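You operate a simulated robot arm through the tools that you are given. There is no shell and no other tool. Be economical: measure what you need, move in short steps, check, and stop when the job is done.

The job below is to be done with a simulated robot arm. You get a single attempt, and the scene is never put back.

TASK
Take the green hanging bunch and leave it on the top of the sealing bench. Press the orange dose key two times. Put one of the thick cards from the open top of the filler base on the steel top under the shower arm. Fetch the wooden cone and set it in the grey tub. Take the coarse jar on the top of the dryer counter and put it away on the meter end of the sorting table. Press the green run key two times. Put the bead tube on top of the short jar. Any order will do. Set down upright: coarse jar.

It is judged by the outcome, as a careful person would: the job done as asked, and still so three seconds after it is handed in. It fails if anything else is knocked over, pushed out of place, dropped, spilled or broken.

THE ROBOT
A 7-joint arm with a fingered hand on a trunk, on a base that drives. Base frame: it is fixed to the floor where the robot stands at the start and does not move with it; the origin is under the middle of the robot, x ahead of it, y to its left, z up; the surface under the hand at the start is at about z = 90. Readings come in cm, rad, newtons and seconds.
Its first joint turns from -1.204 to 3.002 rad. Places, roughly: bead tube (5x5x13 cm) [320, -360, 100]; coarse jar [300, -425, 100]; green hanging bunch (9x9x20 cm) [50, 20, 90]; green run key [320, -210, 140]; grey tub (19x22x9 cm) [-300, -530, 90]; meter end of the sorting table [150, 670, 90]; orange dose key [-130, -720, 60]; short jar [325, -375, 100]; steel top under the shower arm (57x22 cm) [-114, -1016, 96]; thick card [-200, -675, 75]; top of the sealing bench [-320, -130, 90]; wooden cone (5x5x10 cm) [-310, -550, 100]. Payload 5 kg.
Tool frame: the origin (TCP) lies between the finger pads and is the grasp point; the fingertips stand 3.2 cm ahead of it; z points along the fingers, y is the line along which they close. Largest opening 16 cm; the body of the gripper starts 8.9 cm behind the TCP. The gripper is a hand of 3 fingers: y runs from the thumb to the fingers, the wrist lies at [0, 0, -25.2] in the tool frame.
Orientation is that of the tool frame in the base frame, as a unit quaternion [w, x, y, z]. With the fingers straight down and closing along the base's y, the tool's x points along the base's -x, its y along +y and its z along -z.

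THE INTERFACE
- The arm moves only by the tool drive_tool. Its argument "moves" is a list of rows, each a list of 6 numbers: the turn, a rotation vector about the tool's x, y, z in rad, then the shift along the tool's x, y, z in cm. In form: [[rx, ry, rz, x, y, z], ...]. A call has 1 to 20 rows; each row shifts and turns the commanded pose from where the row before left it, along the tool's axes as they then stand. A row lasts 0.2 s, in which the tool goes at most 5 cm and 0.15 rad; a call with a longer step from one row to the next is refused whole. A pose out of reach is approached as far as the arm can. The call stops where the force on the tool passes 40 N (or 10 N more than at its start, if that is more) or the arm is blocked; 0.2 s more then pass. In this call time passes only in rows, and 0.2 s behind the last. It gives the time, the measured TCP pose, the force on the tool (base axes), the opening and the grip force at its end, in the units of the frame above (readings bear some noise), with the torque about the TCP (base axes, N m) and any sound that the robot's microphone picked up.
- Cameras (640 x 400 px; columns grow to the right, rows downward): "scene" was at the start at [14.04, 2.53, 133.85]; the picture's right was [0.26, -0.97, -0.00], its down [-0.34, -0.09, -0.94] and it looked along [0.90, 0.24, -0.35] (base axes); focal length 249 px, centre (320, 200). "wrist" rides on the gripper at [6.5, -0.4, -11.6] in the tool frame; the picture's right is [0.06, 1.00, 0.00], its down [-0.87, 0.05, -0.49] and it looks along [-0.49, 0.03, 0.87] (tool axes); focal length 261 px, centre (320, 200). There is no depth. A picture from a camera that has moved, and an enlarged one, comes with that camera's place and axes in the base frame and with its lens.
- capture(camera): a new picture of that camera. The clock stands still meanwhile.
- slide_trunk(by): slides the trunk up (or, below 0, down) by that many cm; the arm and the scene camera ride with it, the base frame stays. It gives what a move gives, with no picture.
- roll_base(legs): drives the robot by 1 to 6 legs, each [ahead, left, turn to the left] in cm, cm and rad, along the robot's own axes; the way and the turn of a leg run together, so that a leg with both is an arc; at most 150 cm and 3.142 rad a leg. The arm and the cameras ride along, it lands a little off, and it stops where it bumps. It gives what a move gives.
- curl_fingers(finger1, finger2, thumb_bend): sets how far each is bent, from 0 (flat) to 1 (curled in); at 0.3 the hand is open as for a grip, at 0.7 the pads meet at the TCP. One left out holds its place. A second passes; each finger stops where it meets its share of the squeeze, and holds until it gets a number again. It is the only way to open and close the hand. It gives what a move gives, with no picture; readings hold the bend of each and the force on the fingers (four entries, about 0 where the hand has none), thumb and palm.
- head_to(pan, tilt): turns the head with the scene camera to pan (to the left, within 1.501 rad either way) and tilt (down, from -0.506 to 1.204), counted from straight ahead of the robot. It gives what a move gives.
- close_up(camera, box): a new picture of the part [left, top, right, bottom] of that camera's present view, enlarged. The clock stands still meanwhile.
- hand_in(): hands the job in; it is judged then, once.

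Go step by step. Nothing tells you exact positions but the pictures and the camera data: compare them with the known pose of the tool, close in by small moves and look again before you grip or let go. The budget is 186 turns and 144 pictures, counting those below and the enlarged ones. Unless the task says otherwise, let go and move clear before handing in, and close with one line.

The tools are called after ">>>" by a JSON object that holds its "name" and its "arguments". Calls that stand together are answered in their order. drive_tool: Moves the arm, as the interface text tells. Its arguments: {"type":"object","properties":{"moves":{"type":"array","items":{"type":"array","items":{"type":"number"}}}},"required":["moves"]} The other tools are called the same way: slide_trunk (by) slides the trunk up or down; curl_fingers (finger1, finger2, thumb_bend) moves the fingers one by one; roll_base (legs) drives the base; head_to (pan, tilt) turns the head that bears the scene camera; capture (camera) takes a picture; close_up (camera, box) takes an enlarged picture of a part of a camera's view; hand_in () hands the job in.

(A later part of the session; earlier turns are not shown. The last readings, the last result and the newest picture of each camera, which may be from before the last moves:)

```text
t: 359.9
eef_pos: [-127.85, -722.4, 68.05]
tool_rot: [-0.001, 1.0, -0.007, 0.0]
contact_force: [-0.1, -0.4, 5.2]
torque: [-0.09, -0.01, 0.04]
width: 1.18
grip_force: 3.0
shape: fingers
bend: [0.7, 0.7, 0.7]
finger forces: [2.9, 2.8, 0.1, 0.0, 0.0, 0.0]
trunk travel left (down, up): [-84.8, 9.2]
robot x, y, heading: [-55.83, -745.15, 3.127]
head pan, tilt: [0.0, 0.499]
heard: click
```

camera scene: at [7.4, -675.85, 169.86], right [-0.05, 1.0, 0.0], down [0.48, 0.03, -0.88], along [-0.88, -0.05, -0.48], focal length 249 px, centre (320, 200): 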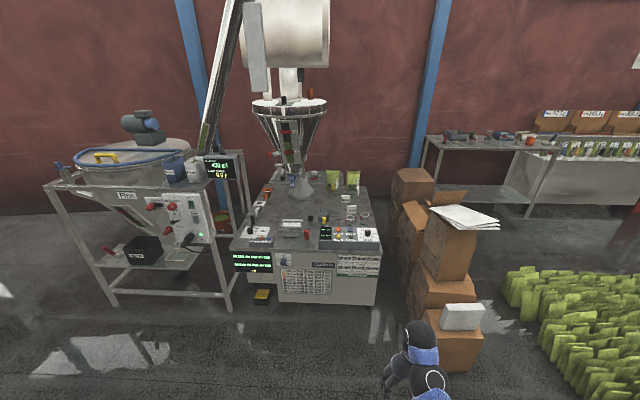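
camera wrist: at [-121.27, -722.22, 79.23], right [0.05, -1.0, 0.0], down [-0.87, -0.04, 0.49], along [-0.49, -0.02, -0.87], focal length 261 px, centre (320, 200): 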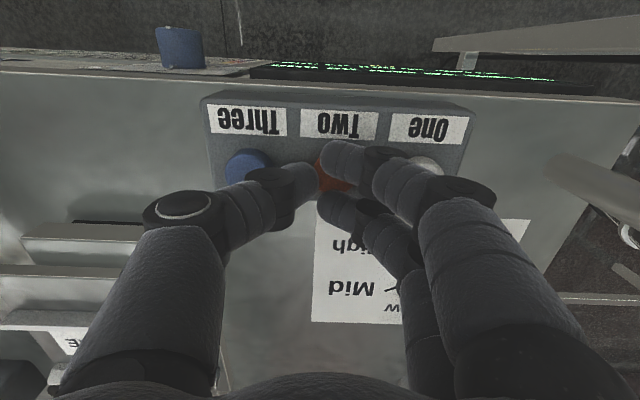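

Both dose presses registered. I'll rise and look at the cards from here.

>>> {"name": "drive_tool", "arguments": {"moves": [[0, 0, 0, 0, 0, -3], [0, 0, 0, 0, 0, -4], [0, 0, 0, 0, 0, -4], [0, 0, 0, 4, 0, -2], [0, 0, 0, 4, 0, 0], [0, 0, 0, 4, 0, 0]]}}

>>> {"name": "head_to", "arguments": {"pan": -0.65, "tilt": 0.65}}

>>> {"name": "close_up", "arguments": {"camera": "scene", "box": [200, 90, 440, 250]}}

```text
t: 361.3
eef_pos: [-116.0, -721.85, 81.32]
tool_rot: [-0.008, 1.0, -0.007, -0.002]
contact_force: [-0.1, -0.4, -0.2]
torque: [0.02, 0.07, 0.01]
width: 1.25
grip_force: 0.1
shape: fingers
bend: [0.7, 0.7, 0.7]
finger forces: [0.0, 0.0, 0.0, 0.1, 0.0, 0.0]
trunk travel left (down, up): [-84.8, 9.2]
robot x, y, heading: [-55.7, -744.9, 3.133]
head pan, tilt: [0.0, 0.499]
```

```text
t: 362.4
eef_pos: [-115.92, -721.88, 81.0]
tool_rot: [-0.007, 1.0, -0.006, 0.0]
contact_force: [-0.1, -0.6, -0.3]
torque: [-0.01, 0.01, -0.02]
width: 1.24
grip_force: 0.0
shape: fingers
bend: [0.7, 0.7, 0.7]
finger forces: [0.0, 0.1, 0.0, 0.0, 0.1, 0.1]
trunk travel left (down, up): [-84.8, 9.2]
robot x, y, heading: [-55.71, -745.29, 3.13]
head pan, tilt: [-0.649, 0.649]
```

```text
2.50 times, centred on (320, 170) of scene
camera zoom: at [-67.77, -739.73, 168.52], right [0.61, 0.79, 0.0], down [0.48, -0.37, -0.8], along [-0.63, 0.49, -0.6], focal length 622 px, centre (320, 275)
```

zoom: 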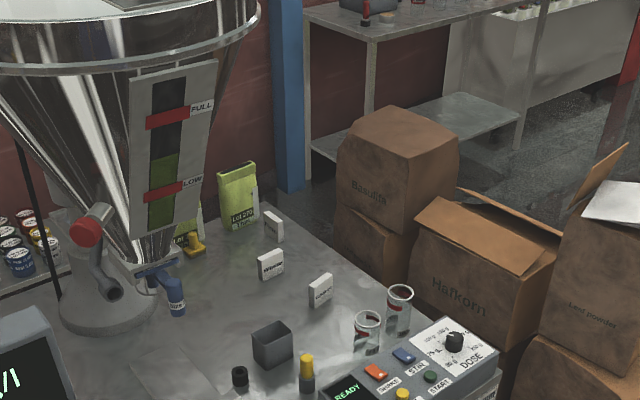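

Card "Coarse" stands at about [-171.5, -659.3], z 60.5–68.5, 8 cm wide along y with space at both sides. I'll back off, shift right, tilt the hand to 57° and open it.

>>> {"name": "roll_base", "arguments": {"legs": [[-25, 0, 0.01], [0, -62, 0]]}}

>>> {"name": "curl_fingers", "arguments": {"finger1": 0.4, "finger2": 0.4, "thumb_bend": 0.4}}

>>> {"name": "drive_tool", "arguments": {"moves": [[0, 0, 0, -4, 0, 0], [0, 0, 0, -4, 0, 0], [0, 0, 0, -4, 0, 0], [0, 0, 0, -4, 0, 0], [0, 0, 0, -4, 0, 0], [0, -0.143, 0, 0, 0, 0], [0, -0.143, 0, 0, 0, 0], [0, -0.143, 0, 0, 0, 0], [0, -0.143, 0, 0, 0, 0]]}}

>>> {"name": "roll_base", "arguments": {"legs": [[36, 0, 0]]}}

>>> {"name": "capture", "arguments": {"camera": "wrist"}}

```text
t: 367.1
eef_pos: [-91.65, -663.08, 80.75]
tool_rot: [-0.008, 1.0, 0.003, 0.001]
contact_force: [-0.3, 0.4, 0.4]
torque: [-0.03, 0.02, 0.0]
width: 1.23
grip_force: 0.1
shape: fingers
bend: [0.7, 0.7, 0.7]
finger forces: [0.0, 0.0, 0.0, 0.0, 0.1, 0.1]
trunk travel left (down, up): [-84.8, 9.2]
robot x, y, heading: [-31.49, -685.65, -3.135]
head pan, tilt: [-0.649, 0.649]
```

```text
t: 368.1
eef_pos: [-91.61, -663.08, 80.86]
tool_rot: [-0.008, 1.0, 0.002, 0.001]
contact_force: [0.1, 0.3, -0.5]
torque: [-0.03, 0.0, 0.01]
width: 12.74
grip_force: 0.0
shape: fingers
bend: [0.4, 0.4, 0.4]
finger forces: [0.0, 0.0, 0.1, 0.0, 0.0, 0.1]
trunk travel left (down, up): [-84.8, 9.2]
robot x, y, heading: [-31.35, -685.56, -3.139]
head pan, tilt: [-0.649, 0.649]
```

```text
t: 370.1
eef_pos: [-111.65, -663.21, 80.78]
tool_rot: [-0.004, 0.959, 0.005, -0.283]
contact_force: [-0.2, 0.2, 0.2]
torque: [-0.03, -0.04, 0.01]
width: 12.79
grip_force: 0.0
shape: fingers
bend: [0.4, 0.4, 0.4]
finger forces: [0.0, 0.1, 0.0, 0.0, 0.1, 0.0]
trunk travel left (down, up): [-84.8, 9.2]
robot x, y, heading: [-31.19, -685.5, -3.134]
head pan, tilt: [-0.649, 0.649]
```

```text
t: 372.5
eef_pos: [-148.19, -663.02, 80.75]
tool_rot: [-0.007, 0.96, 0.003, -0.281]
contact_force: [0.6, 0.9, 0.2]
torque: [-0.01, 0.0, -0.02]
width: 12.79
grip_force: 0.0
shape: fingers
bend: [0.4, 0.4, 0.4]
finger forces: [0.1, 0.0, 0.1, 0.1, 0.0, 0.1]
trunk travel left (down, up): [-84.8, 9.2]
robot x, y, heading: [-68.25, -685.64, -3.137]
head pan, tilt: [-0.649, 0.649]
```

```text
32 pictures are left
camera wrist: at [-136.49, -662.79, 86.91], right [0.05, -1.0, -0.05], down [-0.47, -0.07, 0.88], along [-0.88, -0.02, -0.47], focal length 261 px, centre (320, 200)
```

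wrist: 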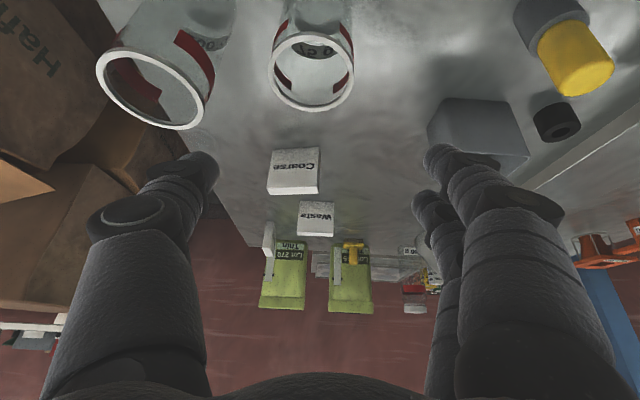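

The card is about at [-170.5, -659.3]. Before moving in, I'll check the forearm's clearance over the filler from the head camera.

>>> {"name": "head_to", "arguments": {"pan": -0.2, "tilt": 0.75}}

>>> {"name": "capture", "arguments": {"camera": "scene"}}

```text
t: 373.4
eef_pos: [-148.16, -663.1, 80.77]
tool_rot: [-0.007, 0.959, 0.002, -0.282]
contact_force: [0.2, -0.5, 0.7]
torque: [-0.01, -0.02, 0.01]
width: 12.79
grip_force: 0.1
shape: fingers
bend: [0.4, 0.4, 0.4]
finger forces: [0.0, 0.0, 0.0, 0.0, 0.0, 0.0]
trunk travel left (down, up): [-84.8, 9.2]
robot x, y, heading: [-68.0, -685.31, -3.137]
head pan, tilt: [-0.201, 0.75]
```

```text
31 pictures are left
camera scene: at [-81.14, -683.77, 167.66], right [0.2, 0.98, 0.0], down [0.67, -0.14, -0.73], along [-0.72, 0.14, -0.68], focal length 249 px, centre (320, 200)
```

scene: 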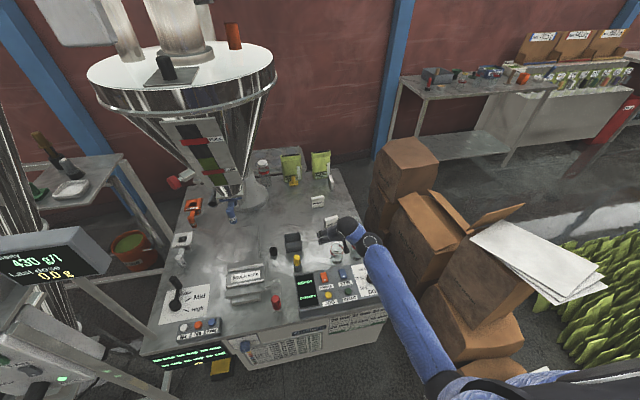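

The arm slopes down from above, clear of panel and boxes. Move over the card, then lower.

>>> {"name": "roll_base", "arguments": {"legs": [[22, -3.6, 0]]}}

>>> {"name": "slide_trunk", "arguments": {"by": -8}}

>>> {"name": "capture", "arguments": {"camera": "wrist"}}

```text
t: 375.1
eef_pos: [-170.88, -659.33, 80.76]
tool_rot: [-0.007, 0.96, 0.001, -0.281]
contact_force: [0.2, 0.7, -0.2]
torque: [0.03, -0.06, 0.03]
width: 12.78
grip_force: 0.1
shape: fingers
bend: [0.4, 0.4, 0.4]
finger forces: [0.1, 0.0, 0.1, 0.1, 0.1, 0.0]
trunk travel left (down, up): [-84.8, 9.2]
robot x, y, heading: [-90.74, -682.18, 3.141]
head pan, tilt: [-0.201, 0.75]
```

```text
t: 376.3
eef_pos: [-170.64, -659.07, 72.91]
tool_rot: [-0.008, 0.96, 0.0, -0.281]
contact_force: [0.3, -0.6, 0.8]
torque: [0.01, 0.01, 0.0]
width: 12.79
grip_force: 0.1
shape: fingers
bend: [0.4, 0.4, 0.4]
finger forces: [0.0, 0.1, 0.0, 0.1, 0.0, 0.0]
trunk travel left (down, up): [-76.8, 17.2]
robot x, y, heading: [-90.45, -681.8, 3.142]
head pan, tilt: [-0.201, 0.75]
```

```text
30 pictures are left
camera wrist: at [-159.01, -658.99, 79.0], right [0.05, -1.0, -0.05], down [-0.47, -0.07, 0.88], along [-0.88, -0.02, -0.47], focal length 261 px, centre (320, 200)
```

wrist: 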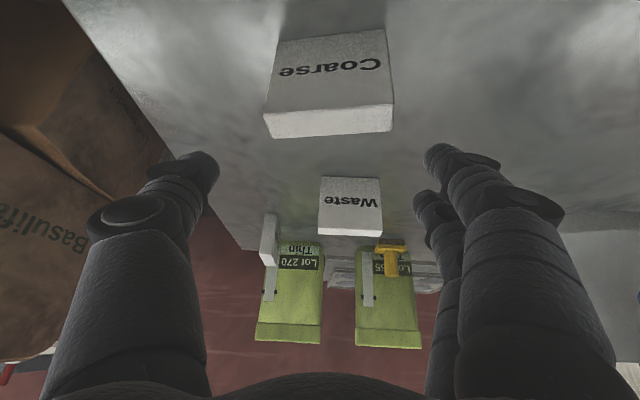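

Card is between the fingers. Small back shift 0.9, lower 7.3, and close on it.

>>> {"name": "roll_base", "arguments": {"legs": [[-0.9, 0.4, 0]]}}

>>> {"name": "slide_trunk", "arguments": {"by": -7.2}}

>>> {"name": "capture", "arguments": {"camera": "wrist"}}

```text
t: 377.0
eef_pos: [-169.84, -659.58, 72.75]
tool_rot: [-0.008, 0.96, 0.001, -0.28]
contact_force: [0.9, -0.7, 1.0]
torque: [0.04, 0.03, 0.0]
width: 12.75
grip_force: 0.0
shape: fingers
bend: [0.4, 0.4, 0.4]
finger forces: [0.0, 0.0, 0.1, 0.0, 0.0, 0.0]
trunk travel left (down, up): [-76.8, 17.2]
robot x, y, heading: [-89.59, -682.42, 3.142]
head pan, tilt: [-0.201, 0.75]
```

```text
t: 378.1
eef_pos: [-169.87, -659.64, 65.59]
tool_rot: [-0.007, 0.959, 0.001, -0.282]
contact_force: [-0.2, -0.1, -0.1]
torque: [0.05, 0.03, -0.02]
width: 12.77
grip_force: 0.1
shape: fingers
bend: [0.4, 0.4, 0.4]
finger forces: [0.0, 0.0, 0.0, 0.0, 0.0, 0.0]
trunk travel left (down, up): [-69.6, 24.4]
robot x, y, heading: [-89.76, -682.41, 3.141]
head pan, tilt: [-0.201, 0.75]
```

```text
29 pictures are left
camera wrist: at [-158.14, -659.38, 71.79], right [0.05, -1.0, -0.05], down [-0.47, -0.07, 0.88], along [-0.88, -0.02, -0.47], focal length 261 px, centre (320, 200)
```

wrist: 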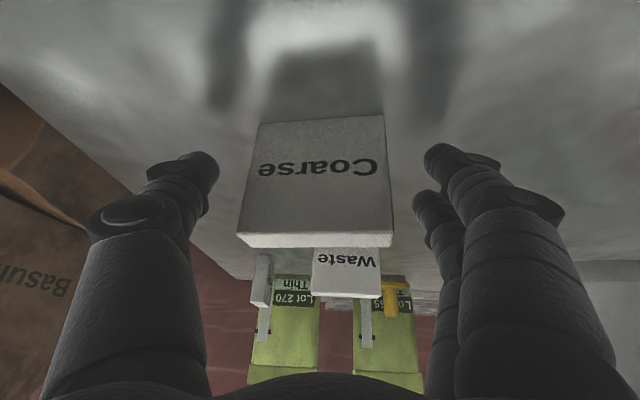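

Well framed. Close the hand.

>>> {"name": "curl_fingers", "arguments": {"finger1": 0.62, "finger2": 0.62, "thumb_bend": 0.62}}

>>> {"name": "slide_trunk", "arguments": {"by": 4}}

>>> {"name": "capture", "arguments": {"camera": "wrist"}}

```text
t: 379.1
eef_pos: [-169.94, -659.56, 65.58]
tool_rot: [-0.008, 0.959, 0.0, -0.282]
contact_force: [0.6, 0.1, 0.2]
torque: [-0.02, 0.04, -0.01]
width: 8.08
grip_force: 17.3
shape: fingers
bend: [0.51, 0.58, 0.56]
finger forces: [9.6, 7.3, 0.1, 0.1, 17.3, 0.0]
trunk travel left (down, up): [-69.6, 24.4]
robot x, y, heading: [-89.77, -682.3, 3.147]
head pan, tilt: [-0.201, 0.75]
```

```text
t: 380.0
eef_pos: [-169.85, -659.57, 69.55]
tool_rot: [-0.007, 0.959, 0.001, -0.282]
contact_force: [-0.6, -0.5, -0.9]
torque: [-0.01, 0.0, 0.0]
width: 8.06
grip_force: 16.8
shape: fingers
bend: [0.51, 0.58, 0.56]
finger forces: [9.5, 7.3, 0.0, 0.0, 17.3, 0.0]
trunk travel left (down, up): [-73.6, 20.4]
robot x, y, heading: [-89.45, -682.8, 3.14]
head pan, tilt: [-0.201, 0.75]
```

```text
28 pictures are left
camera wrist: at [-158.14, -659.37, 75.74], right [0.05, -1.0, -0.05], down [-0.47, -0.07, 0.88], along [-0.88, -0.02, -0.47], focal length 261 px, centre (320, 200)
```

wrist: 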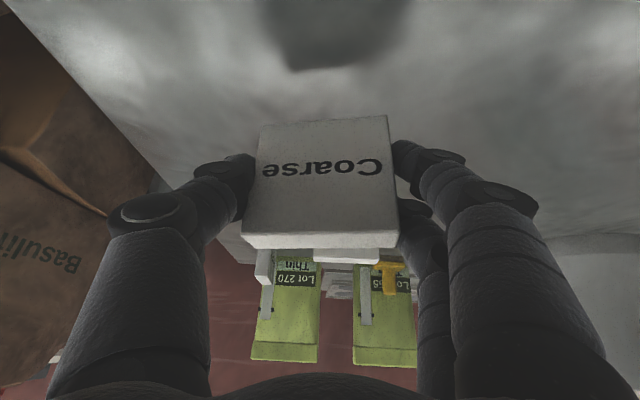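

Card held. Raise, back away from the filler and lift the arm further.

>>> {"name": "slide_trunk", "arguments": {"by": 20}}

>>> {"name": "roll_base", "arguments": {"legs": [[-60, 0, 0]]}}

>>> {"name": "drive_tool", "arguments": {"moves": [[0, 0, 0, -1, 0, -4], [0, 0, 0, -1, 0, -4], [0, 0, 0, -1, 0, -4], [0, 0, 0, -1, 0, -4], [0, 0, 0, -1, 0, -4], [0, 0, 0, -1, 0, -4]]}}

>>> {"name": "head_to", "arguments": {"pan": 1.3, "tilt": 0.4}}

>>> {"name": "capture", "arguments": {"camera": "scene"}}

```text
t: 382.1
eef_pos: [-169.74, -659.52, 89.62]
tool_rot: [-0.007, 0.959, 0.001, -0.282]
contact_force: [0.0, -0.4, -0.2]
torque: [0.0, -0.01, -0.01]
width: 8.06
grip_force: 16.8
shape: fingers
bend: [0.51, 0.58, 0.56]
finger forces: [9.4, 7.1, 0.0, 0.0, 17.3, 0.0]
trunk travel left (down, up): [-93.6, 0.4]
robot x, y, heading: [-89.55, -682.67, 3.144]
head pan, tilt: [-0.201, 0.75]
```

```text
t: 385.6
eef_pos: [-109.4, -660.15, 89.63]
tool_rot: [-0.006, 0.959, 0.006, -0.282]
contact_force: [0.1, 0.4, 0.1]
torque: [-0.02, 0.01, 0.0]
width: 8.06
grip_force: 17.0
shape: fingers
bend: [0.51, 0.58, 0.56]
finger forces: [9.5, 7.3, 0.0, 0.0, 17.4, 0.1]
trunk travel left (down, up): [-93.6, 0.4]
robot x, y, heading: [-29.1, -682.04, -3.135]
head pan, tilt: [-0.201, 0.75]
```

```text
t: 387.1
eef_pos: [-100.18, -655.44, 111.67]
tool_rot: [-0.049, 0.961, 0.01, -0.27]
contact_force: [0.3, -0.4, -1.2]
torque: [-0.03, 0.01, 0.02]
width: 8.07
grip_force: 17.2
shape: fingers
bend: [0.51, 0.58, 0.57]
finger forces: [9.5, 7.4, 0.0, 0.1, 17.2, 0.0]
trunk travel left (down, up): [-93.6, 0.4]
robot x, y, heading: [-28.94, -682.1, -3.13]
head pan, tilt: [-0.201, 0.75]
stopped in row 6: the arm was blocked; the commanded pose is now the measured one
```

```text
t: 388.8
eef_pos: [-100.2, -655.49, 111.71]
tool_rot: [-0.05, 0.961, 0.01, -0.272]
contact_force: [-0.5, 0.3, -0.8]
torque: [0.01, -0.02, 0.01]
width: 8.09
grip_force: 16.9
shape: fingers
bend: [0.51, 0.58, 0.57]
finger forces: [9.5, 7.4, 0.0, 0.1, 17.1, 0.1]
trunk travel left (down, up): [-93.6, 0.4]
robot x, y, heading: [-29.06, -682.19, -3.136]
head pan, tilt: [1.3, 0.4]
```

```text
27 pictures are left
camera scene: at [-36.49, -690.89, 179.57], right [-0.97, 0.26, 0.0], down [0.1, 0.38, -0.92], along [-0.24, -0.89, -0.39], focal length 249 px, centre (320, 200)
```

scene: 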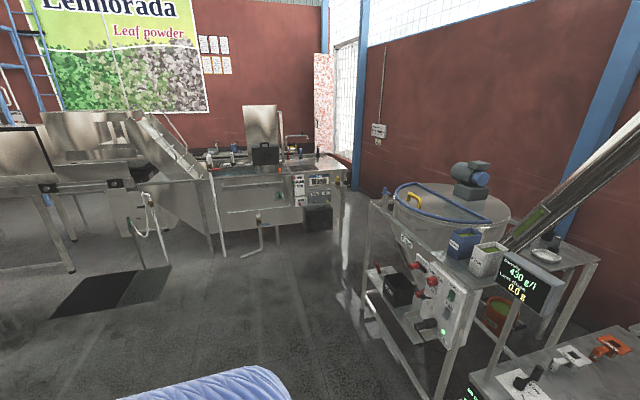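

The steel top with the shower arm is the wash bench at the far end. I'll back up, turn to face -y and drive down the aisle at x≈-45.

>>> {"name": "roll_base", "arguments": {"legs": [[-22, 0, 0], [0, 0, 1.565], [130, 0, 0], [60, -30, 0]]}}

>>> {"name": "head_to", "arguments": {"pan": -0.3, "tilt": 0.55}}

>>> {"name": "capture", "arguments": {"camera": "scene"}}

```text
t: 403.8
eef_pos: [-54.14, -945.45, 111.66]
tool_rot: [0.158, 0.668, 0.692, -0.226]
contact_force: [-0.6, 0.4, -0.6]
torque: [0.0, 0.0, 0.02]
width: 8.05
grip_force: 16.1
shape: fingers
bend: [0.51, 0.58, 0.57]
finger forces: [9.1, 6.9, 0.0, 0.1, 16.4, 0.0]
trunk travel left (down, up): [-93.6, 0.4]
robot x, y, heading: [-28.57, -873.71, -1.548]
head pan, tilt: [1.3, 0.4]
```

```text
t: 405.5
eef_pos: [-54.15, -945.41, 111.69]
tool_rot: [0.158, 0.667, 0.692, -0.226]
contact_force: [-0.3, -0.3, -0.3]
torque: [-0.01, -0.03, 0.0]
width: 8.03
grip_force: 16.1
shape: fingers
bend: [0.51, 0.58, 0.57]
finger forces: [9.0, 6.9, 0.0, 0.0, 16.3, 0.0]
trunk travel left (down, up): [-93.6, 0.4]
robot x, y, heading: [-28.44, -873.82, -1.55]
head pan, tilt: [-0.3, 0.55]
```

```text
26 pictures are left
camera scene: at [-30.87, -887.4, 178.2], right [-0.96, 0.27, 0.0], down [0.14, 0.5, -0.85], along [-0.23, -0.82, -0.52], focal length 249 px, centre (320, 200)
```

scene: 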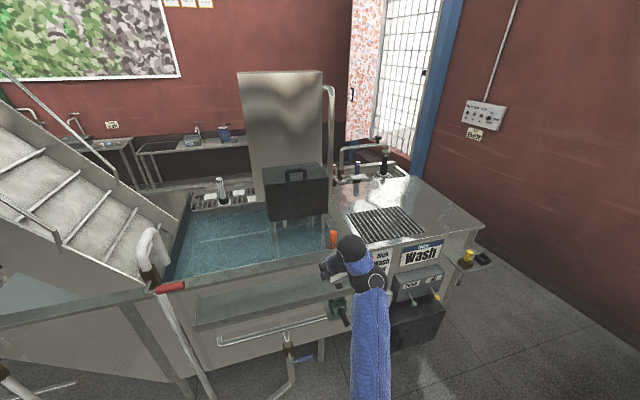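

The steel top is right of the wash basin, behind the grill. Zoom there.

>>> {"name": "close_up", "arguments": {"camera": "scene", "box": [310, 120, 500, 270]}}

```text
2.67 times, centred on (405, 195) of scene
camera zoom: at [-30.87, -887.4, 178.2], right [-0.96, 0.27, 0.0], down [0.14, 0.5, -0.85], along [-0.23, -0.82, -0.52], focal length 663 px, centre (93, 213)
```

zoom: 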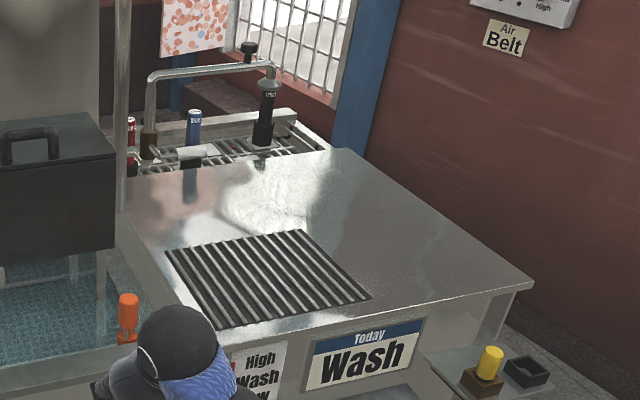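

The bare strip behind the grill (y≈-1005..-1027) is the target. I'll extend and level the hand here first.

>>> {"name": "drive_tool", "arguments": {"moves": [[0, 0, 0, -1.23, 0.2, 3.1], [0, 0, 0, -1.23, 0.2, 3.1], [0, 0, 0, -1.23, 0.2, 3.1], [0, 0, 0.095, 0, 0, 0], [0, 0, 0.095, 0, 0, 0]]}}

```text
t: 406.7
eef_pos: [-54.17, -953.21, 105.61]
tool_rot: [0.179, 0.731, 0.624, -0.21]
contact_force: [-0.8, -0.9, 0.0]
torque: [-0.01, -0.06, 0.01]
width: 8.02
grip_force: 16.1
shape: fingers
bend: [0.51, 0.58, 0.57]
finger forces: [9.1, 6.8, 0.0, 0.0, 16.4, 0.0]
trunk travel left (down, up): [-93.6, 0.4]
robot x, y, heading: [-28.2, -873.74, -1.547]
head pan, tilt: [-0.3, 0.55]
```

Level now. Drive: ahead 22, strafe right 62, then check.

>>> {"name": "roll_base", "arguments": {"legs": [[22, 0, -0.023], [0, -62, 0]]}}

>>> {"name": "head_to", "arguments": {"pan": -0.25, "tilt": 0.75}}

>>> {"name": "capture", "arguments": {"camera": "scene"}}

```text
t: 411.5
eef_pos: [-118.69, -975.44, 105.58]
tool_rot: [0.179, 0.732, 0.623, -0.21]
contact_force: [-0.2, 0.2, -0.2]
torque: [-0.01, -0.01, 0.03]
width: 8.05
grip_force: 16.8
shape: fingers
bend: [0.51, 0.58, 0.57]
finger forces: [9.2, 6.9, 0.0, 0.0, 16.4, 0.1]
trunk travel left (down, up): [-93.6, 0.4]
robot x, y, heading: [-92.65, -896.35, -1.551]
head pan, tilt: [-0.3, 0.55]
```

```text
t: 412.3
eef_pos: [-118.67, -975.48, 105.64]
tool_rot: [0.178, 0.732, 0.623, -0.21]
contact_force: [0.9, -0.3, -1.0]
torque: [-0.02, -0.04, 0.0]
width: 8.04
grip_force: 16.2
shape: fingers
bend: [0.51, 0.58, 0.57]
finger forces: [9.1, 6.9, 0.0, 0.0, 16.4, 0.1]
trunk travel left (down, up): [-93.6, 0.4]
robot x, y, heading: [-92.6, -896.29, -1.549]
head pan, tilt: [-0.25, 0.75]
```

```text
24 pictures are left
camera scene: at [-94.45, -909.12, 176.46], right [-0.97, 0.23, 0.0], down [0.16, 0.66, -0.73], along [-0.17, -0.71, -0.68], focal length 249 px, centre (320, 200)
```

scene: 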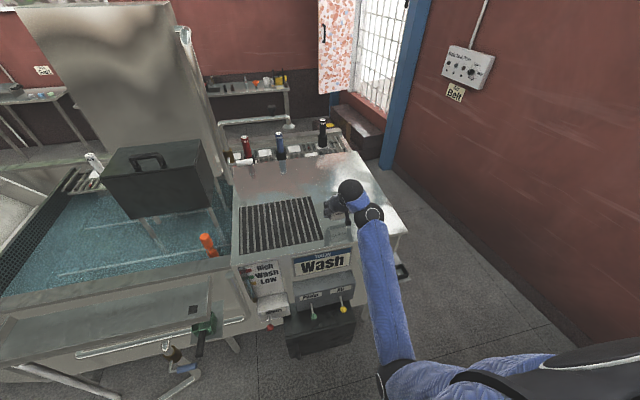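

The black box under the front limits the base to about y≥-923. I'll go ahead 25 and reach the rest with the arm.

>>> {"name": "roll_base", "arguments": {"legs": [[25, 1, -0.015]]}}

>>> {"name": "drive_tool", "arguments": {"moves": [[0, 0, 0, -2.56, 0, 1.57], [0, 0, 0, -2.56, 0, 1.57], [0, 0, 0, -2.56, 0, 1.57]]}}

>>> {"name": "capture", "arguments": {"camera": "scene"}}

```text
t: 414.1
eef_pos: [-119.21, -1000.13, 105.52]
tool_rot: [0.177, 0.738, 0.616, -0.211]
contact_force: [-0.1, -0.8, 0.3]
torque: [-0.01, 0.01, 0.02]
width: 8.04
grip_force: 16.3
shape: fingers
bend: [0.51, 0.58, 0.57]
finger forces: [9.1, 6.9, 0.0, 0.0, 16.4, 0.0]
trunk travel left (down, up): [-93.6, 0.4]
robot x, y, heading: [-91.48, -921.15, -1.574]
head pan, tilt: [-0.25, 0.75]
```

```text
t: 414.9
eef_pos: [-120.76, -1008.99, 105.61]
tool_rot: [0.175, 0.739, 0.615, -0.212]
contact_force: [-0.8, -0.6, 0.1]
torque: [-0.01, 0.02, -0.01]
width: 8.04
grip_force: 16.2
shape: fingers
bend: [0.51, 0.58, 0.57]
finger forces: [9.1, 6.9, 0.0, 0.0, 16.4, 0.0]
trunk travel left (down, up): [-93.6, 0.4]
robot x, y, heading: [-91.34, -921.64, -1.574]
head pan, tilt: [-0.25, 0.75]
```

```text
23 pictures are left
camera scene: at [-93.62, -934.39, 176.45], right [-0.97, 0.25, 0.0], down [0.17, 0.66, -0.73], along [-0.18, -0.71, -0.68], focal length 249 px, centre (320, 200)
```

scene: 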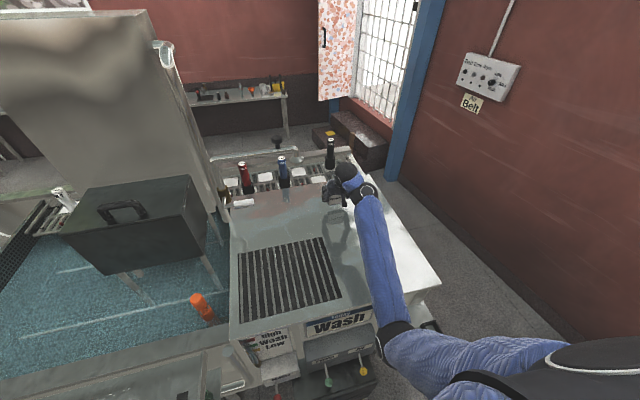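

Nearly there. Forward 3 more and lower to contact.

>>> {"name": "drive_tool", "arguments": {"moves": [[0, 0, 0, -2.56, 0, 1.57], [0, 0, 0, 1.06, 0, 1.7], [0, 0, 0, 0.79, 0, 1.27]]}}

>>> {"name": "close_up", "arguments": {"camera": "scene", "box": [270, 140, 410, 250]}}

```text
t: 415.7
eef_pos: [-121.21, -1011.92, 102.41]
tool_rot: [0.177, 0.739, 0.613, -0.215]
contact_force: [-2.8, -2.3, 18.2]
torque: [-0.07, 0.33, -0.02]
width: 8.04
grip_force: 17.9
shape: fingers
bend: [0.52, 0.58, 0.57]
finger forces: [9.2, 8.2, 0.0, 0.0, 18.5, 0.1]
trunk travel left (down, up): [-93.6, 0.4]
robot x, y, heading: [-91.93, -921.55, -1.574]
head pan, tilt: [-0.25, 0.75]
```

```text
3.64 times, centred on (340, 195) of scene
camera zoom: at [-93.55, -934.1, 176.53], right [-0.97, 0.25, 0.0], down [0.17, 0.66, -0.73], along [-0.18, -0.71, -0.68], focal length 904 px, centre (247, 218)
```

zoom: 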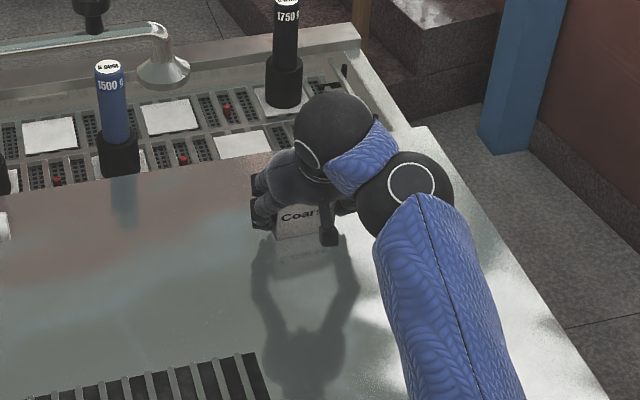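

Card touches the steel. Ease off and release.

>>> {"name": "drive_tool", "arguments": {"moves": [[0, 0, 0, -0.2, 0, -0.35]]}}

>>> {"name": "curl_fingers", "arguments": {"finger1": 0.42, "finger2": 0.42, "thumb_bend": 0.42}}

>>> {"name": "drive_tool", "arguments": {"moves": [[0, 0, 0, 0, 0, -2], [0, 0, 0, 0, 0, -4], [0, 0, 0, 0, 0, -4], [0, 0, 0, 0, 0, -4]]}}

>>> {"name": "close_up", "arguments": {"camera": "scene", "box": [270, 140, 410, 250]}}

```text
t: 416.1
eef_pos: [-121.3, -1011.92, 102.45]
tool_rot: [0.176, 0.739, 0.615, -0.212]
contact_force: [-0.1, 0.2, 9.7]
torque: [-0.04, 0.12, 0.0]
width: 8.03
grip_force: 17.7
shape: fingers
bend: [0.52, 0.58, 0.57]
finger forces: [9.9, 7.8, 0.0, 0.0, 17.0, 0.1]
trunk travel left (down, up): [-93.6, 0.4]
robot x, y, heading: [-91.18, -921.58, -1.578]
head pan, tilt: [-0.25, 0.75]
```

```text
t: 417.1
eef_pos: [-121.25, -1011.87, 102.59]
tool_rot: [0.176, 0.739, 0.615, -0.211]
contact_force: [-1.1, 1.2, -0.4]
torque: [0.02, -0.01, -0.02]
width: 11.91
grip_force: 0.0
shape: fingers
bend: [0.42, 0.42, 0.42]
finger forces: [0.1, 0.0, 0.0, 0.0, 0.0, 0.0]
trunk travel left (down, up): [-93.6, 0.4]
robot x, y, heading: [-91.42, -921.52, -1.576]
head pan, tilt: [-0.25, 0.75]
```

```text
t: 418.1
eef_pos: [-120.17, -1004.5, 114.32]
tool_rot: [0.176, 0.738, 0.616, -0.212]
contact_force: [0.2, 0.3, -0.3]
torque: [0.01, -0.01, 0.04]
width: 11.95
grip_force: 0.1
shape: fingers
bend: [0.42, 0.42, 0.42]
finger forces: [0.1, 0.0, 0.0, 0.0, 0.1, 0.0]
trunk travel left (down, up): [-93.6, 0.4]
robot x, y, heading: [-91.29, -921.47, -1.577]
head pan, tilt: [-0.25, 0.75]
```

```text
3.64 times, centred on (340, 195) of scene
camera zoom: at [-93.48, -934.21, 176.46], right [-0.97, 0.25, 0.0], down [0.17, 0.66, -0.73], along [-0.18, -0.71, -0.68], focal length 904 px, centre (247, 218)
```

zoom: 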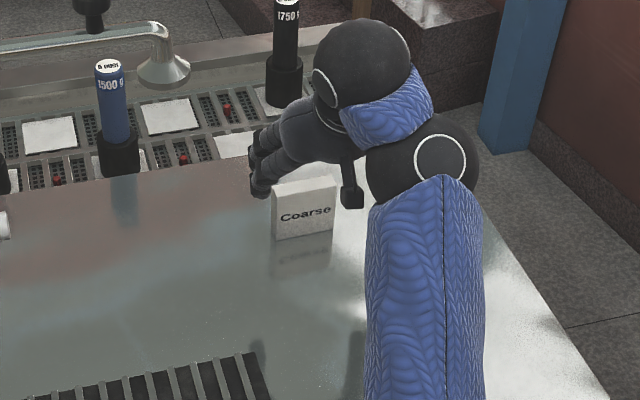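

The card stands on the steel top. Now the coarse jar: I'll back out and drive to the dryer.

>>> {"name": "roll_base", "arguments": {"legs": [[-58, 0, 0], [0, 150, 0], [-140, 0, 0], [-140, 40, 0], [0, 0, 1.577]]}}

>>> {"name": "head_to", "arguments": {"pan": 0.5, "tilt": 0.4}}

>>> {"name": "capture", "arguments": {"camera": "scene"}}

```text
t: 445.8
eef_pos: [176.97, -605.32, 114.18]
tool_rot: [0.275, 0.057, 0.96, -0.016]
contact_force: [-0.1, 0.6, 0.5]
torque: [-0.01, -0.01, -0.01]
width: 11.95
grip_force: 0.0
shape: fingers
bend: [0.42, 0.42, 0.42]
finger forces: [0.0, 0.0, 0.0, 0.0, 0.1, 0.0]
trunk travel left (down, up): [-93.6, 0.4]
robot x, y, heading: [92.21, -581.86, 0.058]
head pan, tilt: [-0.25, 0.75]
```

```text
t: 446.9
eef_pos: [176.9, -605.4, 114.3]
tool_rot: [0.275, 0.057, 0.96, -0.016]
contact_force: [-0.3, -0.6, -0.4]
torque: [0.04, -0.04, -0.02]
width: 11.92
grip_force: 0.1
shape: fingers
bend: [0.42, 0.42, 0.42]
finger forces: [0.0, 0.0, 0.1, 0.0, 0.0, 0.0]
trunk travel left (down, up): [-93.6, 0.4]
robot x, y, heading: [91.79, -581.56, 0.061]
head pan, tilt: [0.499, 0.4]
```

```text
20 pictures are left
camera scene: at [105.13, -576.43, 179.57], right [0.53, -0.85, 0.0], down [-0.33, -0.2, -0.92], along [0.78, 0.48, -0.39], focal length 249 px, centre (320, 200)
```

scene: 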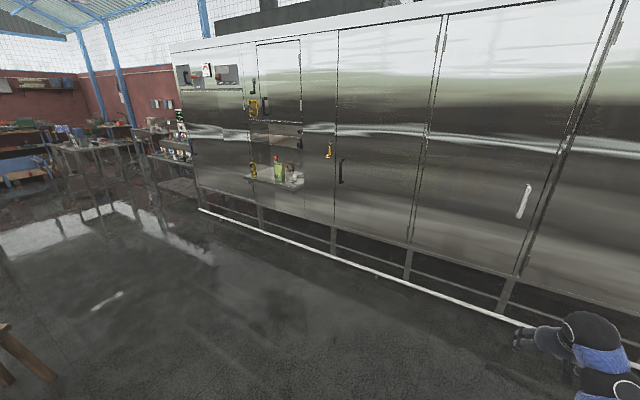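

The coarse jar sits at about [303, -415.5] on the counter's front-right. I'll drive to face it at heading -0.25, avoiding the stool.

>>> {"name": "roll_base", "arguments": {"legs": [[75, 0, 0], [0, 110, 0], [0, 105, 0], [0, 0, -0.31], [45, 14, 0]]}}

>>> {"name": "head_to", "arguments": {"pan": -0.1, "tilt": 0.6}}

>>> {"name": "capture", "arguments": {"camera": "scene"}}

```text
t: 464.8
eef_pos: [278.26, -411.44, 114.12]
tool_rot: [0.268, 0.221, 0.936, -0.064]
contact_force: [-0.1, 0.2, -0.1]
torque: [-0.01, -0.03, 0.03]
width: 11.96
grip_force: 0.1
shape: fingers
bend: [0.42, 0.42, 0.42]
finger forces: [0.0, 0.0, 0.1, 0.0, 0.1, 0.0]
trunk travel left (down, up): [-93.6, 0.4]
robot x, y, heading: [206.18, -360.76, -0.284]
head pan, tilt: [0.499, 0.4]
```

```text
t: 465.8
eef_pos: [278.28, -411.34, 114.23]
tool_rot: [0.268, 0.221, 0.936, -0.064]
contact_force: [0.0, 0.0, -0.5]
torque: [-0.02, 0.0, -0.03]
width: 11.96
grip_force: 0.1
shape: fingers
bend: [0.42, 0.42, 0.42]
finger forces: [0.1, 0.0, 0.0, 0.0, 0.0, 0.1]
trunk travel left (down, up): [-93.6, 0.4]
robot x, y, heading: [206.14, -360.61, -0.289]
head pan, tilt: [-0.099, 0.6]
```

```text
19 pictures are left
camera scene: at [219.45, -365.19, 177.75], right [-0.38, -0.93, 0.0], down [-0.52, 0.21, -0.83], along [0.76, -0.31, -0.56], focal length 249 px, centre (320, 200)
```

scene: 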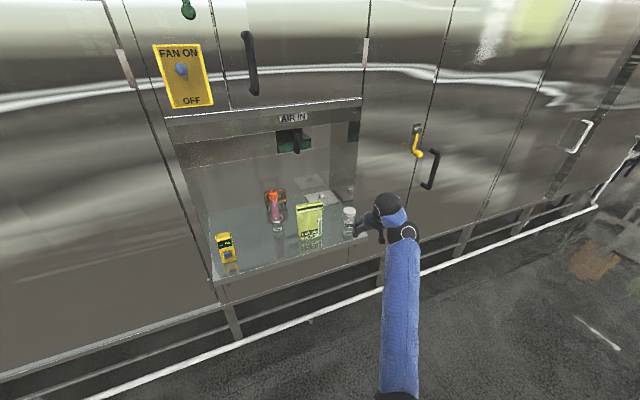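

Jar confirmed at [303, -415.2]. Move the hand over it.

>>> {"name": "roll_base", "arguments": {"legs": [[24.5, 3.4, 0]]}}

>>> {"name": "capture", "arguments": {"camera": "wrist"}}

```text
t: 467.6
eef_pos: [303.24, -414.87, 114.33]
tool_rot: [0.268, 0.22, 0.936, -0.063]
contact_force: [1.0, -0.6, -0.4]
torque: [-0.01, -0.01, -0.02]
width: 11.98
grip_force: 0.1
shape: fingers
bend: [0.42, 0.42, 0.42]
finger forces: [0.1, 0.1, 0.0, 0.1, 0.0, 0.0]
trunk travel left (down, up): [-93.6, 0.4]
robot x, y, heading: [230.9, -364.19, -0.28]
head pan, tilt: [-0.099, 0.6]
```

```text
18 pictures are left
camera wrist: at [292.55, -410.19, 120.56], right [0.4, 0.92, -0.03], down [0.45, -0.16, 0.88], along [0.8, -0.36, -0.48], focal length 261 px, centre (320, 200)
```

wrist: 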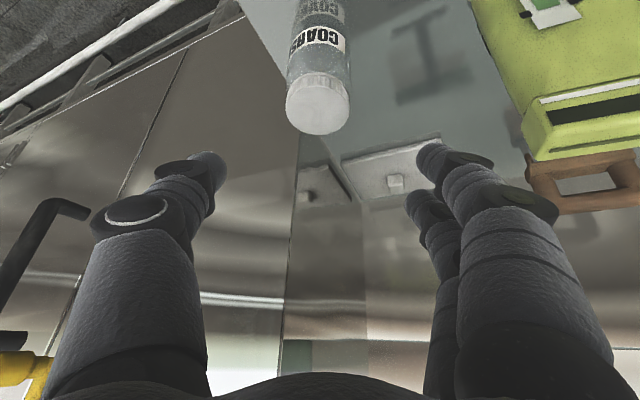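

The wrist view suggests the jar is ~2–3 cm further. Advance 2, lower 6, and look again.

>>> {"name": "roll_base", "arguments": {"legs": [[2.2, -0.3, 0]]}}

>>> {"name": "slide_trunk", "arguments": {"by": -6.5}}

>>> {"name": "capture", "arguments": {"camera": "wrist"}}

```text
t: 468.4
eef_pos: [305.11, -415.73, 114.4]
tool_rot: [0.269, 0.22, 0.936, -0.064]
contact_force: [0.6, 0.7, -0.1]
torque: [0.02, -0.05, 0.03]
width: 11.93
grip_force: 0.0
shape: fingers
bend: [0.42, 0.42, 0.42]
finger forces: [0.0, 0.0, 0.1, 0.0, 0.1, 0.0]
trunk travel left (down, up): [-93.6, 0.4]
robot x, y, heading: [233.17, -365.07, -0.285]
head pan, tilt: [-0.099, 0.6]
```

```text
t: 469.4
eef_pos: [305.28, -415.82, 107.73]
tool_rot: [0.268, 0.22, 0.936, -0.064]
contact_force: [-0.2, -1.5, -0.4]
torque: [0.01, -0.02, 0.01]
width: 11.94
grip_force: 0.1
shape: fingers
bend: [0.42, 0.42, 0.42]
finger forces: [0.1, 0.0, 0.0, 0.0, 0.1, 0.0]
trunk travel left (down, up): [-87.1, 6.9]
robot x, y, heading: [233.25, -365.01, -0.287]
head pan, tilt: [-0.099, 0.6]
```

```text
17 pictures are left
camera wrist: at [294.5, -411.08, 114.1], right [0.4, 0.92, -0.03], down [0.45, -0.16, 0.88], along [0.8, -0.36, -0.48], focal length 261 px, centre (320, 200)
```

wrist: 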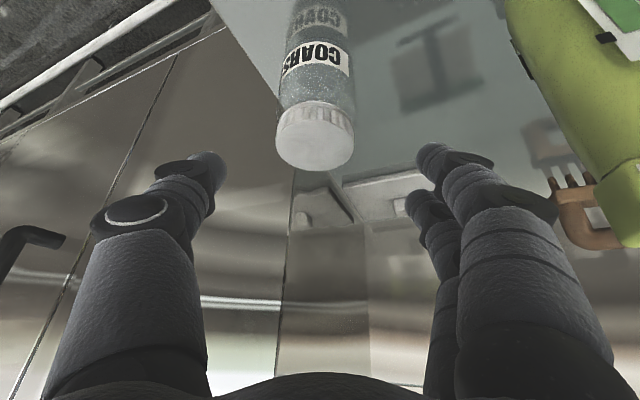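

Two wrist views fix the jar at about [309.5, -418.7], lid top z≈99. Advance there and lower partly.

>>> {"name": "roll_base", "arguments": {"legs": [[4.8, -1.5, 0]]}}

>>> {"name": "slide_trunk", "arguments": {"by": -5}}

>>> {"name": "capture", "arguments": {"camera": "wrist"}}

```text
t: 470.4
eef_pos: [309.39, -418.87, 107.65]
tool_rot: [0.268, 0.22, 0.936, -0.063]
contact_force: [0.0, -0.6, -0.3]
torque: [0.03, 0.02, 0.03]
width: 11.94
grip_force: 0.1
shape: fingers
bend: [0.42, 0.42, 0.42]
finger forces: [0.0, 0.1, 0.1, 0.0, 0.1, 0.0]
trunk travel left (down, up): [-87.1, 6.9]
robot x, y, heading: [237.35, -368.1, -0.287]
head pan, tilt: [-0.099, 0.6]
```

```text
t: 471.3
eef_pos: [309.36, -418.65, 102.78]
tool_rot: [0.268, 0.219, 0.936, -0.062]
contact_force: [0.3, -0.4, 0.0]
torque: [-0.04, 0.0, 0.02]
width: 11.95
grip_force: 0.0
shape: fingers
bend: [0.42, 0.42, 0.42]
finger forces: [0.1, 0.0, 0.1, 0.0, 0.0, 0.1]
trunk travel left (down, up): [-82.1, 11.9]
robot x, y, heading: [237.17, -368.0, -0.281]
head pan, tilt: [-0.099, 0.6]
```

```text
16 pictures are left
camera wrist: at [298.67, -413.86, 109.1], right [0.4, 0.92, -0.03], down [0.45, -0.16, 0.88], along [0.8, -0.36, -0.48], focal length 261 px, centre (320, 200)
```

wrist: 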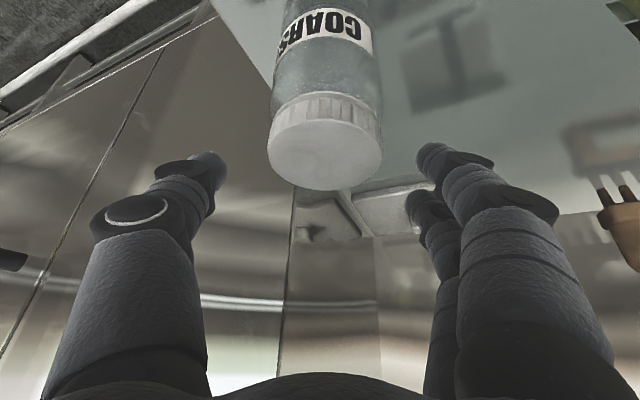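

Centred (lid at [309.7, -418.6, 98.8]). Lower 7.5 and close.

>>> {"name": "slide_trunk", "arguments": {"by": -7.5}}

>>> {"name": "curl_fingers", "arguments": {"finger1": 0.66, "finger2": 0.66, "thumb_bend": 0.66}}

>>> {"name": "capture", "arguments": {"camera": "wrist"}}

```text
t: 472.4
eef_pos: [309.31, -418.61, 95.34]
tool_rot: [0.269, 0.219, 0.936, -0.063]
contact_force: [-0.1, -0.5, -0.6]
torque: [0.02, 0.01, -0.03]
width: 11.97
grip_force: 0.0
shape: fingers
bend: [0.42, 0.42, 0.42]
finger forces: [0.1, 0.1, 0.1, 0.0, 0.1, 0.0]
trunk travel left (down, up): [-74.6, 19.4]
robot x, y, heading: [237.09, -367.93, -0.284]
head pan, tilt: [-0.099, 0.6]
```

```text
t: 473.4
eef_pos: [309.2, -418.52, 95.22]
tool_rot: [0.269, 0.219, 0.936, -0.062]
contact_force: [0.3, -0.2, -0.3]
torque: [0.06, -0.02, 0.01]
width: 7.23
grip_force: 19.6
shape: fingers
bend: [0.53, 0.57, 0.6]
finger forces: [10.2, 9.3, 0.0, 0.1, 19.7, 0.1]
trunk travel left (down, up): [-74.6, 19.4]
robot x, y, heading: [237.38, -367.95, -0.283]
head pan, tilt: [-0.099, 0.6]
```

```text
15 pictures are left
camera wrist: at [298.68, -413.86, 101.57], right [0.4, 0.92, -0.03], down [0.45, -0.16, 0.88], along [0.8, -0.36, -0.48], focal length 261 px, centre (320, 200)
```

wrist: 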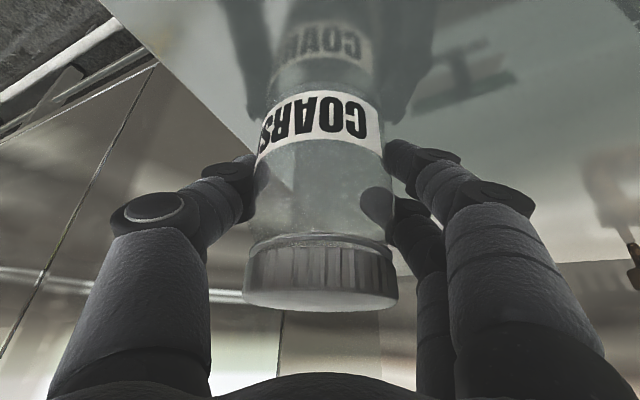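

Jar gripped. Lift, back out, turn to face +y and travel: across at y≈-285, then north between the benches at x≈-37.

>>> {"name": "slide_trunk", "arguments": {"by": 17}}

>>> {"name": "roll_base", "arguments": {"legs": [[-50, 0, 0], [0, 0, 1.853], [75, 0, 0], [0, 120, 0], [0, 105, 0]]}}

>>> {"name": "head_to", "arguments": {"pan": -0.1, "tilt": 0.45}}

>>> {"name": "capture", "arguments": {"camera": "scene"}}

```text
t: 475.3
eef_pos: [309.37, -418.51, 112.29]
tool_rot: [0.268, 0.219, 0.936, -0.063]
contact_force: [-0.4, 0.7, -1.4]
torque: [-0.02, -0.03, -0.01]
width: 7.25
grip_force: 19.5
shape: fingers
bend: [0.53, 0.57, 0.6]
finger forces: [10.1, 9.2, 0.0, 0.1, 19.4, 0.0]
trunk travel left (down, up): [-91.6, 2.4]
robot x, y, heading: [237.67, -368.34, -0.285]
head pan, tilt: [-0.099, 0.6]
```

```text
t: 497.1
eef_pos: [-13.78, -208.67, 112.18]
tool_rot: [0.208, -0.629, 0.727, 0.179]
contact_force: [-0.1, 0.4, -1.3]
torque: [-0.02, 0.01, 0.0]
width: 7.22
grip_force: 19.1
shape: fingers
bend: [0.53, 0.57, 0.6]
finger forces: [10.0, 8.8, 0.0, 0.1, 18.9, 0.1]
trunk travel left (down, up): [-91.6, 2.4]
robot x, y, heading: [-39.57, -292.89, 1.601]
head pan, tilt: [-0.099, 0.6]
```

```text
t: 497.8
eef_pos: [-13.85, -208.6, 112.16]
tool_rot: [0.208, -0.629, 0.727, 0.181]
contact_force: [-0.8, 0.1, -1.2]
torque: [-0.02, -0.02, 0.03]
width: 7.21
grip_force: 19.0
shape: fingers
bend: [0.53, 0.57, 0.6]
finger forces: [10.1, 8.8, 0.1, 0.0, 18.9, 0.0]
trunk travel left (down, up): [-91.6, 2.4]
robot x, y, heading: [-39.3, -293.04, 1.603]
head pan, tilt: [-0.099, 0.45]
```

```text
14 pictures are left
camera scene: at [-39.02, -278.44, 177.1], right [1.0, -0.07, 0.0], down [-0.03, -0.43, -0.9], along [0.06, 0.9, -0.44], focal length 249 px, centre (320, 200)
```

scene: 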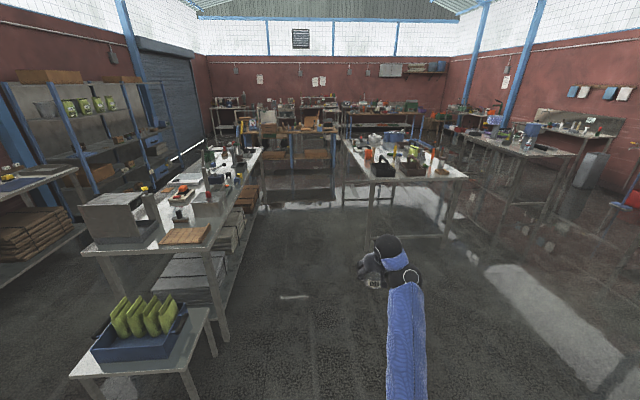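

I see the whole north hall. I'll go north between bench and work table (x≈-37) and look for the sorting table.

>>> {"name": "roll_base", "arguments": {"legs": [[0, 0, -0.03], [140, 0, 0], [140, 0, 0], [130, 0, 0]]}}

>>> {"name": "head_to", "arguments": {"pan": -0.35, "tilt": 0.35}}

>>> {"name": "capture", "arguments": {"camera": "scene"}}

```text
t: 518.0
eef_pos: [-9.08, 204.1, 112.3]
tool_rot: [0.211, -0.617, 0.738, 0.176]
contact_force: [-0.8, -0.3, -0.3]
torque: [-0.02, -0.02, -0.01]
width: 7.23
grip_force: 19.0
shape: fingers
bend: [0.53, 0.57, 0.6]
finger forces: [10.2, 8.8, 0.0, 0.0, 18.8, 0.0]
trunk travel left (down, up): [-91.6, 2.4]
robot x, y, heading: [-37.24, 120.47, 1.572]
head pan, tilt: [-0.099, 0.45]
```

```text
t: 518.8
eef_pos: [-8.99, 204.09, 112.21]
tool_rot: [0.211, -0.617, 0.737, 0.176]
contact_force: [-0.2, 0.0, -1.4]
torque: [-0.02, 0.03, -0.02]
width: 7.22
grip_force: 19.1
shape: fingers
bend: [0.53, 0.57, 0.6]
finger forces: [10.1, 8.9, 0.0, 0.1, 18.8, 0.0]
trunk travel left (down, up): [-91.6, 2.4]
robot x, y, heading: [-37.29, 120.54, 1.573]
head pan, tilt: [-0.351, 0.351]
```

```text
13 pictures are left
camera scene: at [-34.19, 134.72, 178.02], right [0.94, -0.34, 0.0], down [-0.12, -0.32, -0.94], along [0.32, 0.88, -0.34], focal length 249 px, centre (320, 200)
```

scene: 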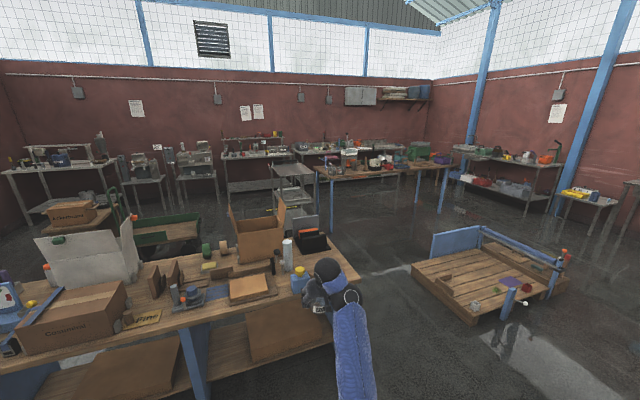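

The far tables along the back wall are near y≈670. Zoom there to identify the sorting table's meter end.

>>> {"name": "close_up", "arguments": {"camera": "scene", "box": [200, 110, 470, 230]}}

```text
2.37 times, centred on (335, 170) of scene
camera zoom: at [-34.19, 134.72, 178.02], right [0.94, -0.34, 0.0], down [-0.12, -0.32, -0.94], along [0.32, 0.88, -0.34], focal length 589 px, centre (284, 271)
```

zoom: 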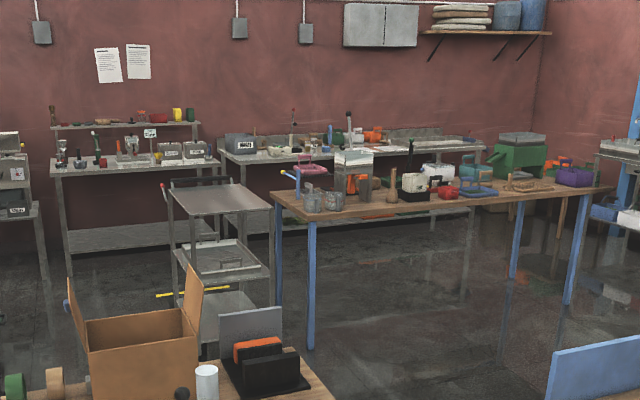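

The sorting table is the back one; its left (meter) end is near x≈100–150. I'll get around the wooden table's right end and look closer.

>>> {"name": "roll_base", "arguments": {"legs": [[30, 0, 0], [0, -125, 0], [140, 0, 0]]}}

>>> {"name": "head_to", "arguments": {"pan": 0.0, "tilt": 0.4}}

>>> {"name": "capture", "arguments": {"camera": "scene"}}

```text
t: 533.4
eef_pos: [112.14, 377.55, 112.27]
tool_rot: [0.21, -0.622, 0.733, 0.178]
contact_force: [-0.2, -0.2, -1.1]
torque: [-0.02, -0.01, 0.01]
width: 7.24
grip_force: 19.3
shape: fingers
bend: [0.53, 0.57, 0.6]
finger forces: [10.1, 8.8, 0.1, 0.0, 18.7, 0.0]
trunk travel left (down, up): [-91.6, 2.4]
robot x, y, heading: [85.14, 294.01, 1.583]
head pan, tilt: [-0.351, 0.351]
```

```text
t: 534.3
eef_pos: [112.33, 377.65, 112.26]
tool_rot: [0.211, -0.622, 0.733, 0.178]
contact_force: [-0.8, -0.7, -2.2]
torque: [0.0, 0.0, -0.01]
width: 7.21
grip_force: 18.8
shape: fingers
bend: [0.53, 0.57, 0.6]
finger forces: [10.1, 8.9, 0.0, 0.0, 18.8, 0.0]
trunk travel left (down, up): [-91.6, 2.4]
robot x, y, heading: [85.25, 293.7, 1.586]
head pan, tilt: [0.0, 0.4]
```

```text
11 pictures are left
camera scene: at [84.96, 308.31, 177.57], right [1.0, 0.01, 0.0], down [0.01, -0.39, -0.92], along [-0.01, 0.92, -0.39], focal length 249 px, centre (320, 200)
```

scene: 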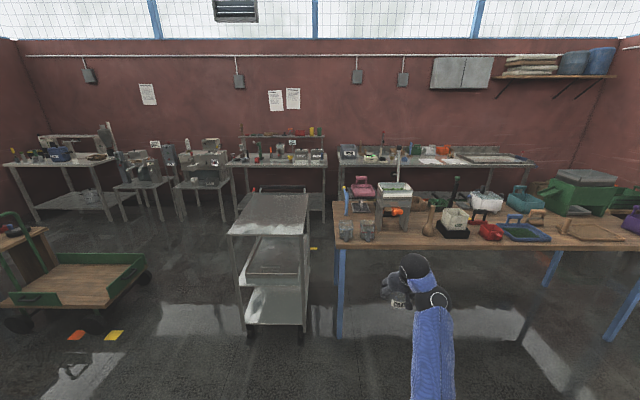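

I can see the layout: cart at x 26–72, y 452–524; sorting table front edge y≈646, left end x≈106. I'll go round the cart's left side in steps.

>>> {"name": "roll_base", "arguments": {"legs": [[46, 0, -0.015], [0, 0, 1.57], [0, -38, 0], [115, 0, 0], [0, 0, -1.57]]}}

>>> {"name": "roll_base", "arguments": {"legs": [[100, 0, 0], [72, 0, 0], [0, 0, -0.77]]}}

>>> {"name": "head_to", "arguments": {"pan": 0.3, "tilt": 0.55}}

>>> {"name": "capture", "arguments": {"camera": "scene"}}

```text
t: 552.0
eef_pos: [-0.22, 466.62, 112.23]
tool_rot: [0.212, -0.614, 0.74, 0.176]
contact_force: [-0.9, -0.7, -2.3]
torque: [0.01, -0.01, 0.01]
width: 7.17
grip_force: 18.3
shape: fingers
bend: [0.53, 0.57, 0.6]
finger forces: [9.9, 8.3, 0.0, 0.1, 18.0, 0.0]
trunk travel left (down, up): [-91.6, 2.4]
robot x, y, heading: [-29.77, 383.6, 1.56]
head pan, tilt: [0.0, 0.4]
```

```text
t: 562.6
eef_pos: [52.73, 589.88, 112.18]
tool_rot: [0.264, -0.278, 0.92, 0.08]
contact_force: [0.4, 0.4, -0.3]
torque: [0.02, -0.02, 0.02]
width: 7.19
grip_force: 18.1
shape: fingers
bend: [0.53, 0.57, 0.6]
finger forces: [10.1, 8.1, 0.1, 0.0, 17.9, 0.1]
trunk travel left (down, up): [-91.6, 2.4]
robot x, y, heading: [-27.13, 552.83, 0.765]
head pan, tilt: [0.0, 0.4]
```

```text
t: 563.4
eef_pos: [52.85, 589.88, 112.19]
tool_rot: [0.264, -0.278, 0.92, 0.079]
contact_force: [0.2, 0.0, -1.0]
torque: [-0.01, 0.0, -0.05]
width: 7.19
grip_force: 18.1
shape: fingers
bend: [0.53, 0.57, 0.6]
finger forces: [10.1, 8.1, 0.0, 0.0, 17.9, 0.1]
trunk travel left (down, up): [-91.6, 2.4]
robot x, y, heading: [-26.8, 553.02, 0.765]
head pan, tilt: [0.3, 0.55]
```

```text
10 pictures are left
camera scene: at [-18.89, 564.12, 176.2], right [0.88, -0.48, 0.0], down [-0.25, -0.46, -0.85], along [0.41, 0.75, -0.52], focal length 249 px, centre (320, 200)
```

scene: 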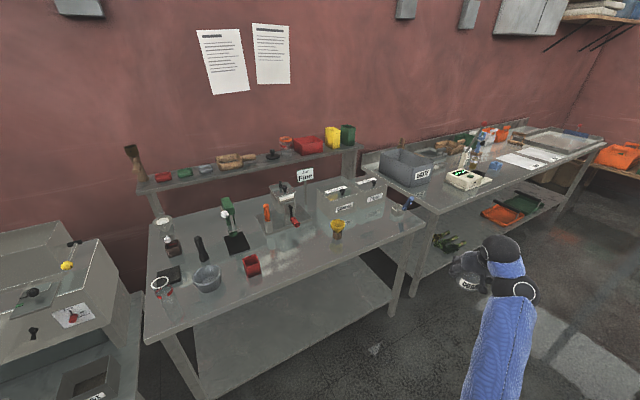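

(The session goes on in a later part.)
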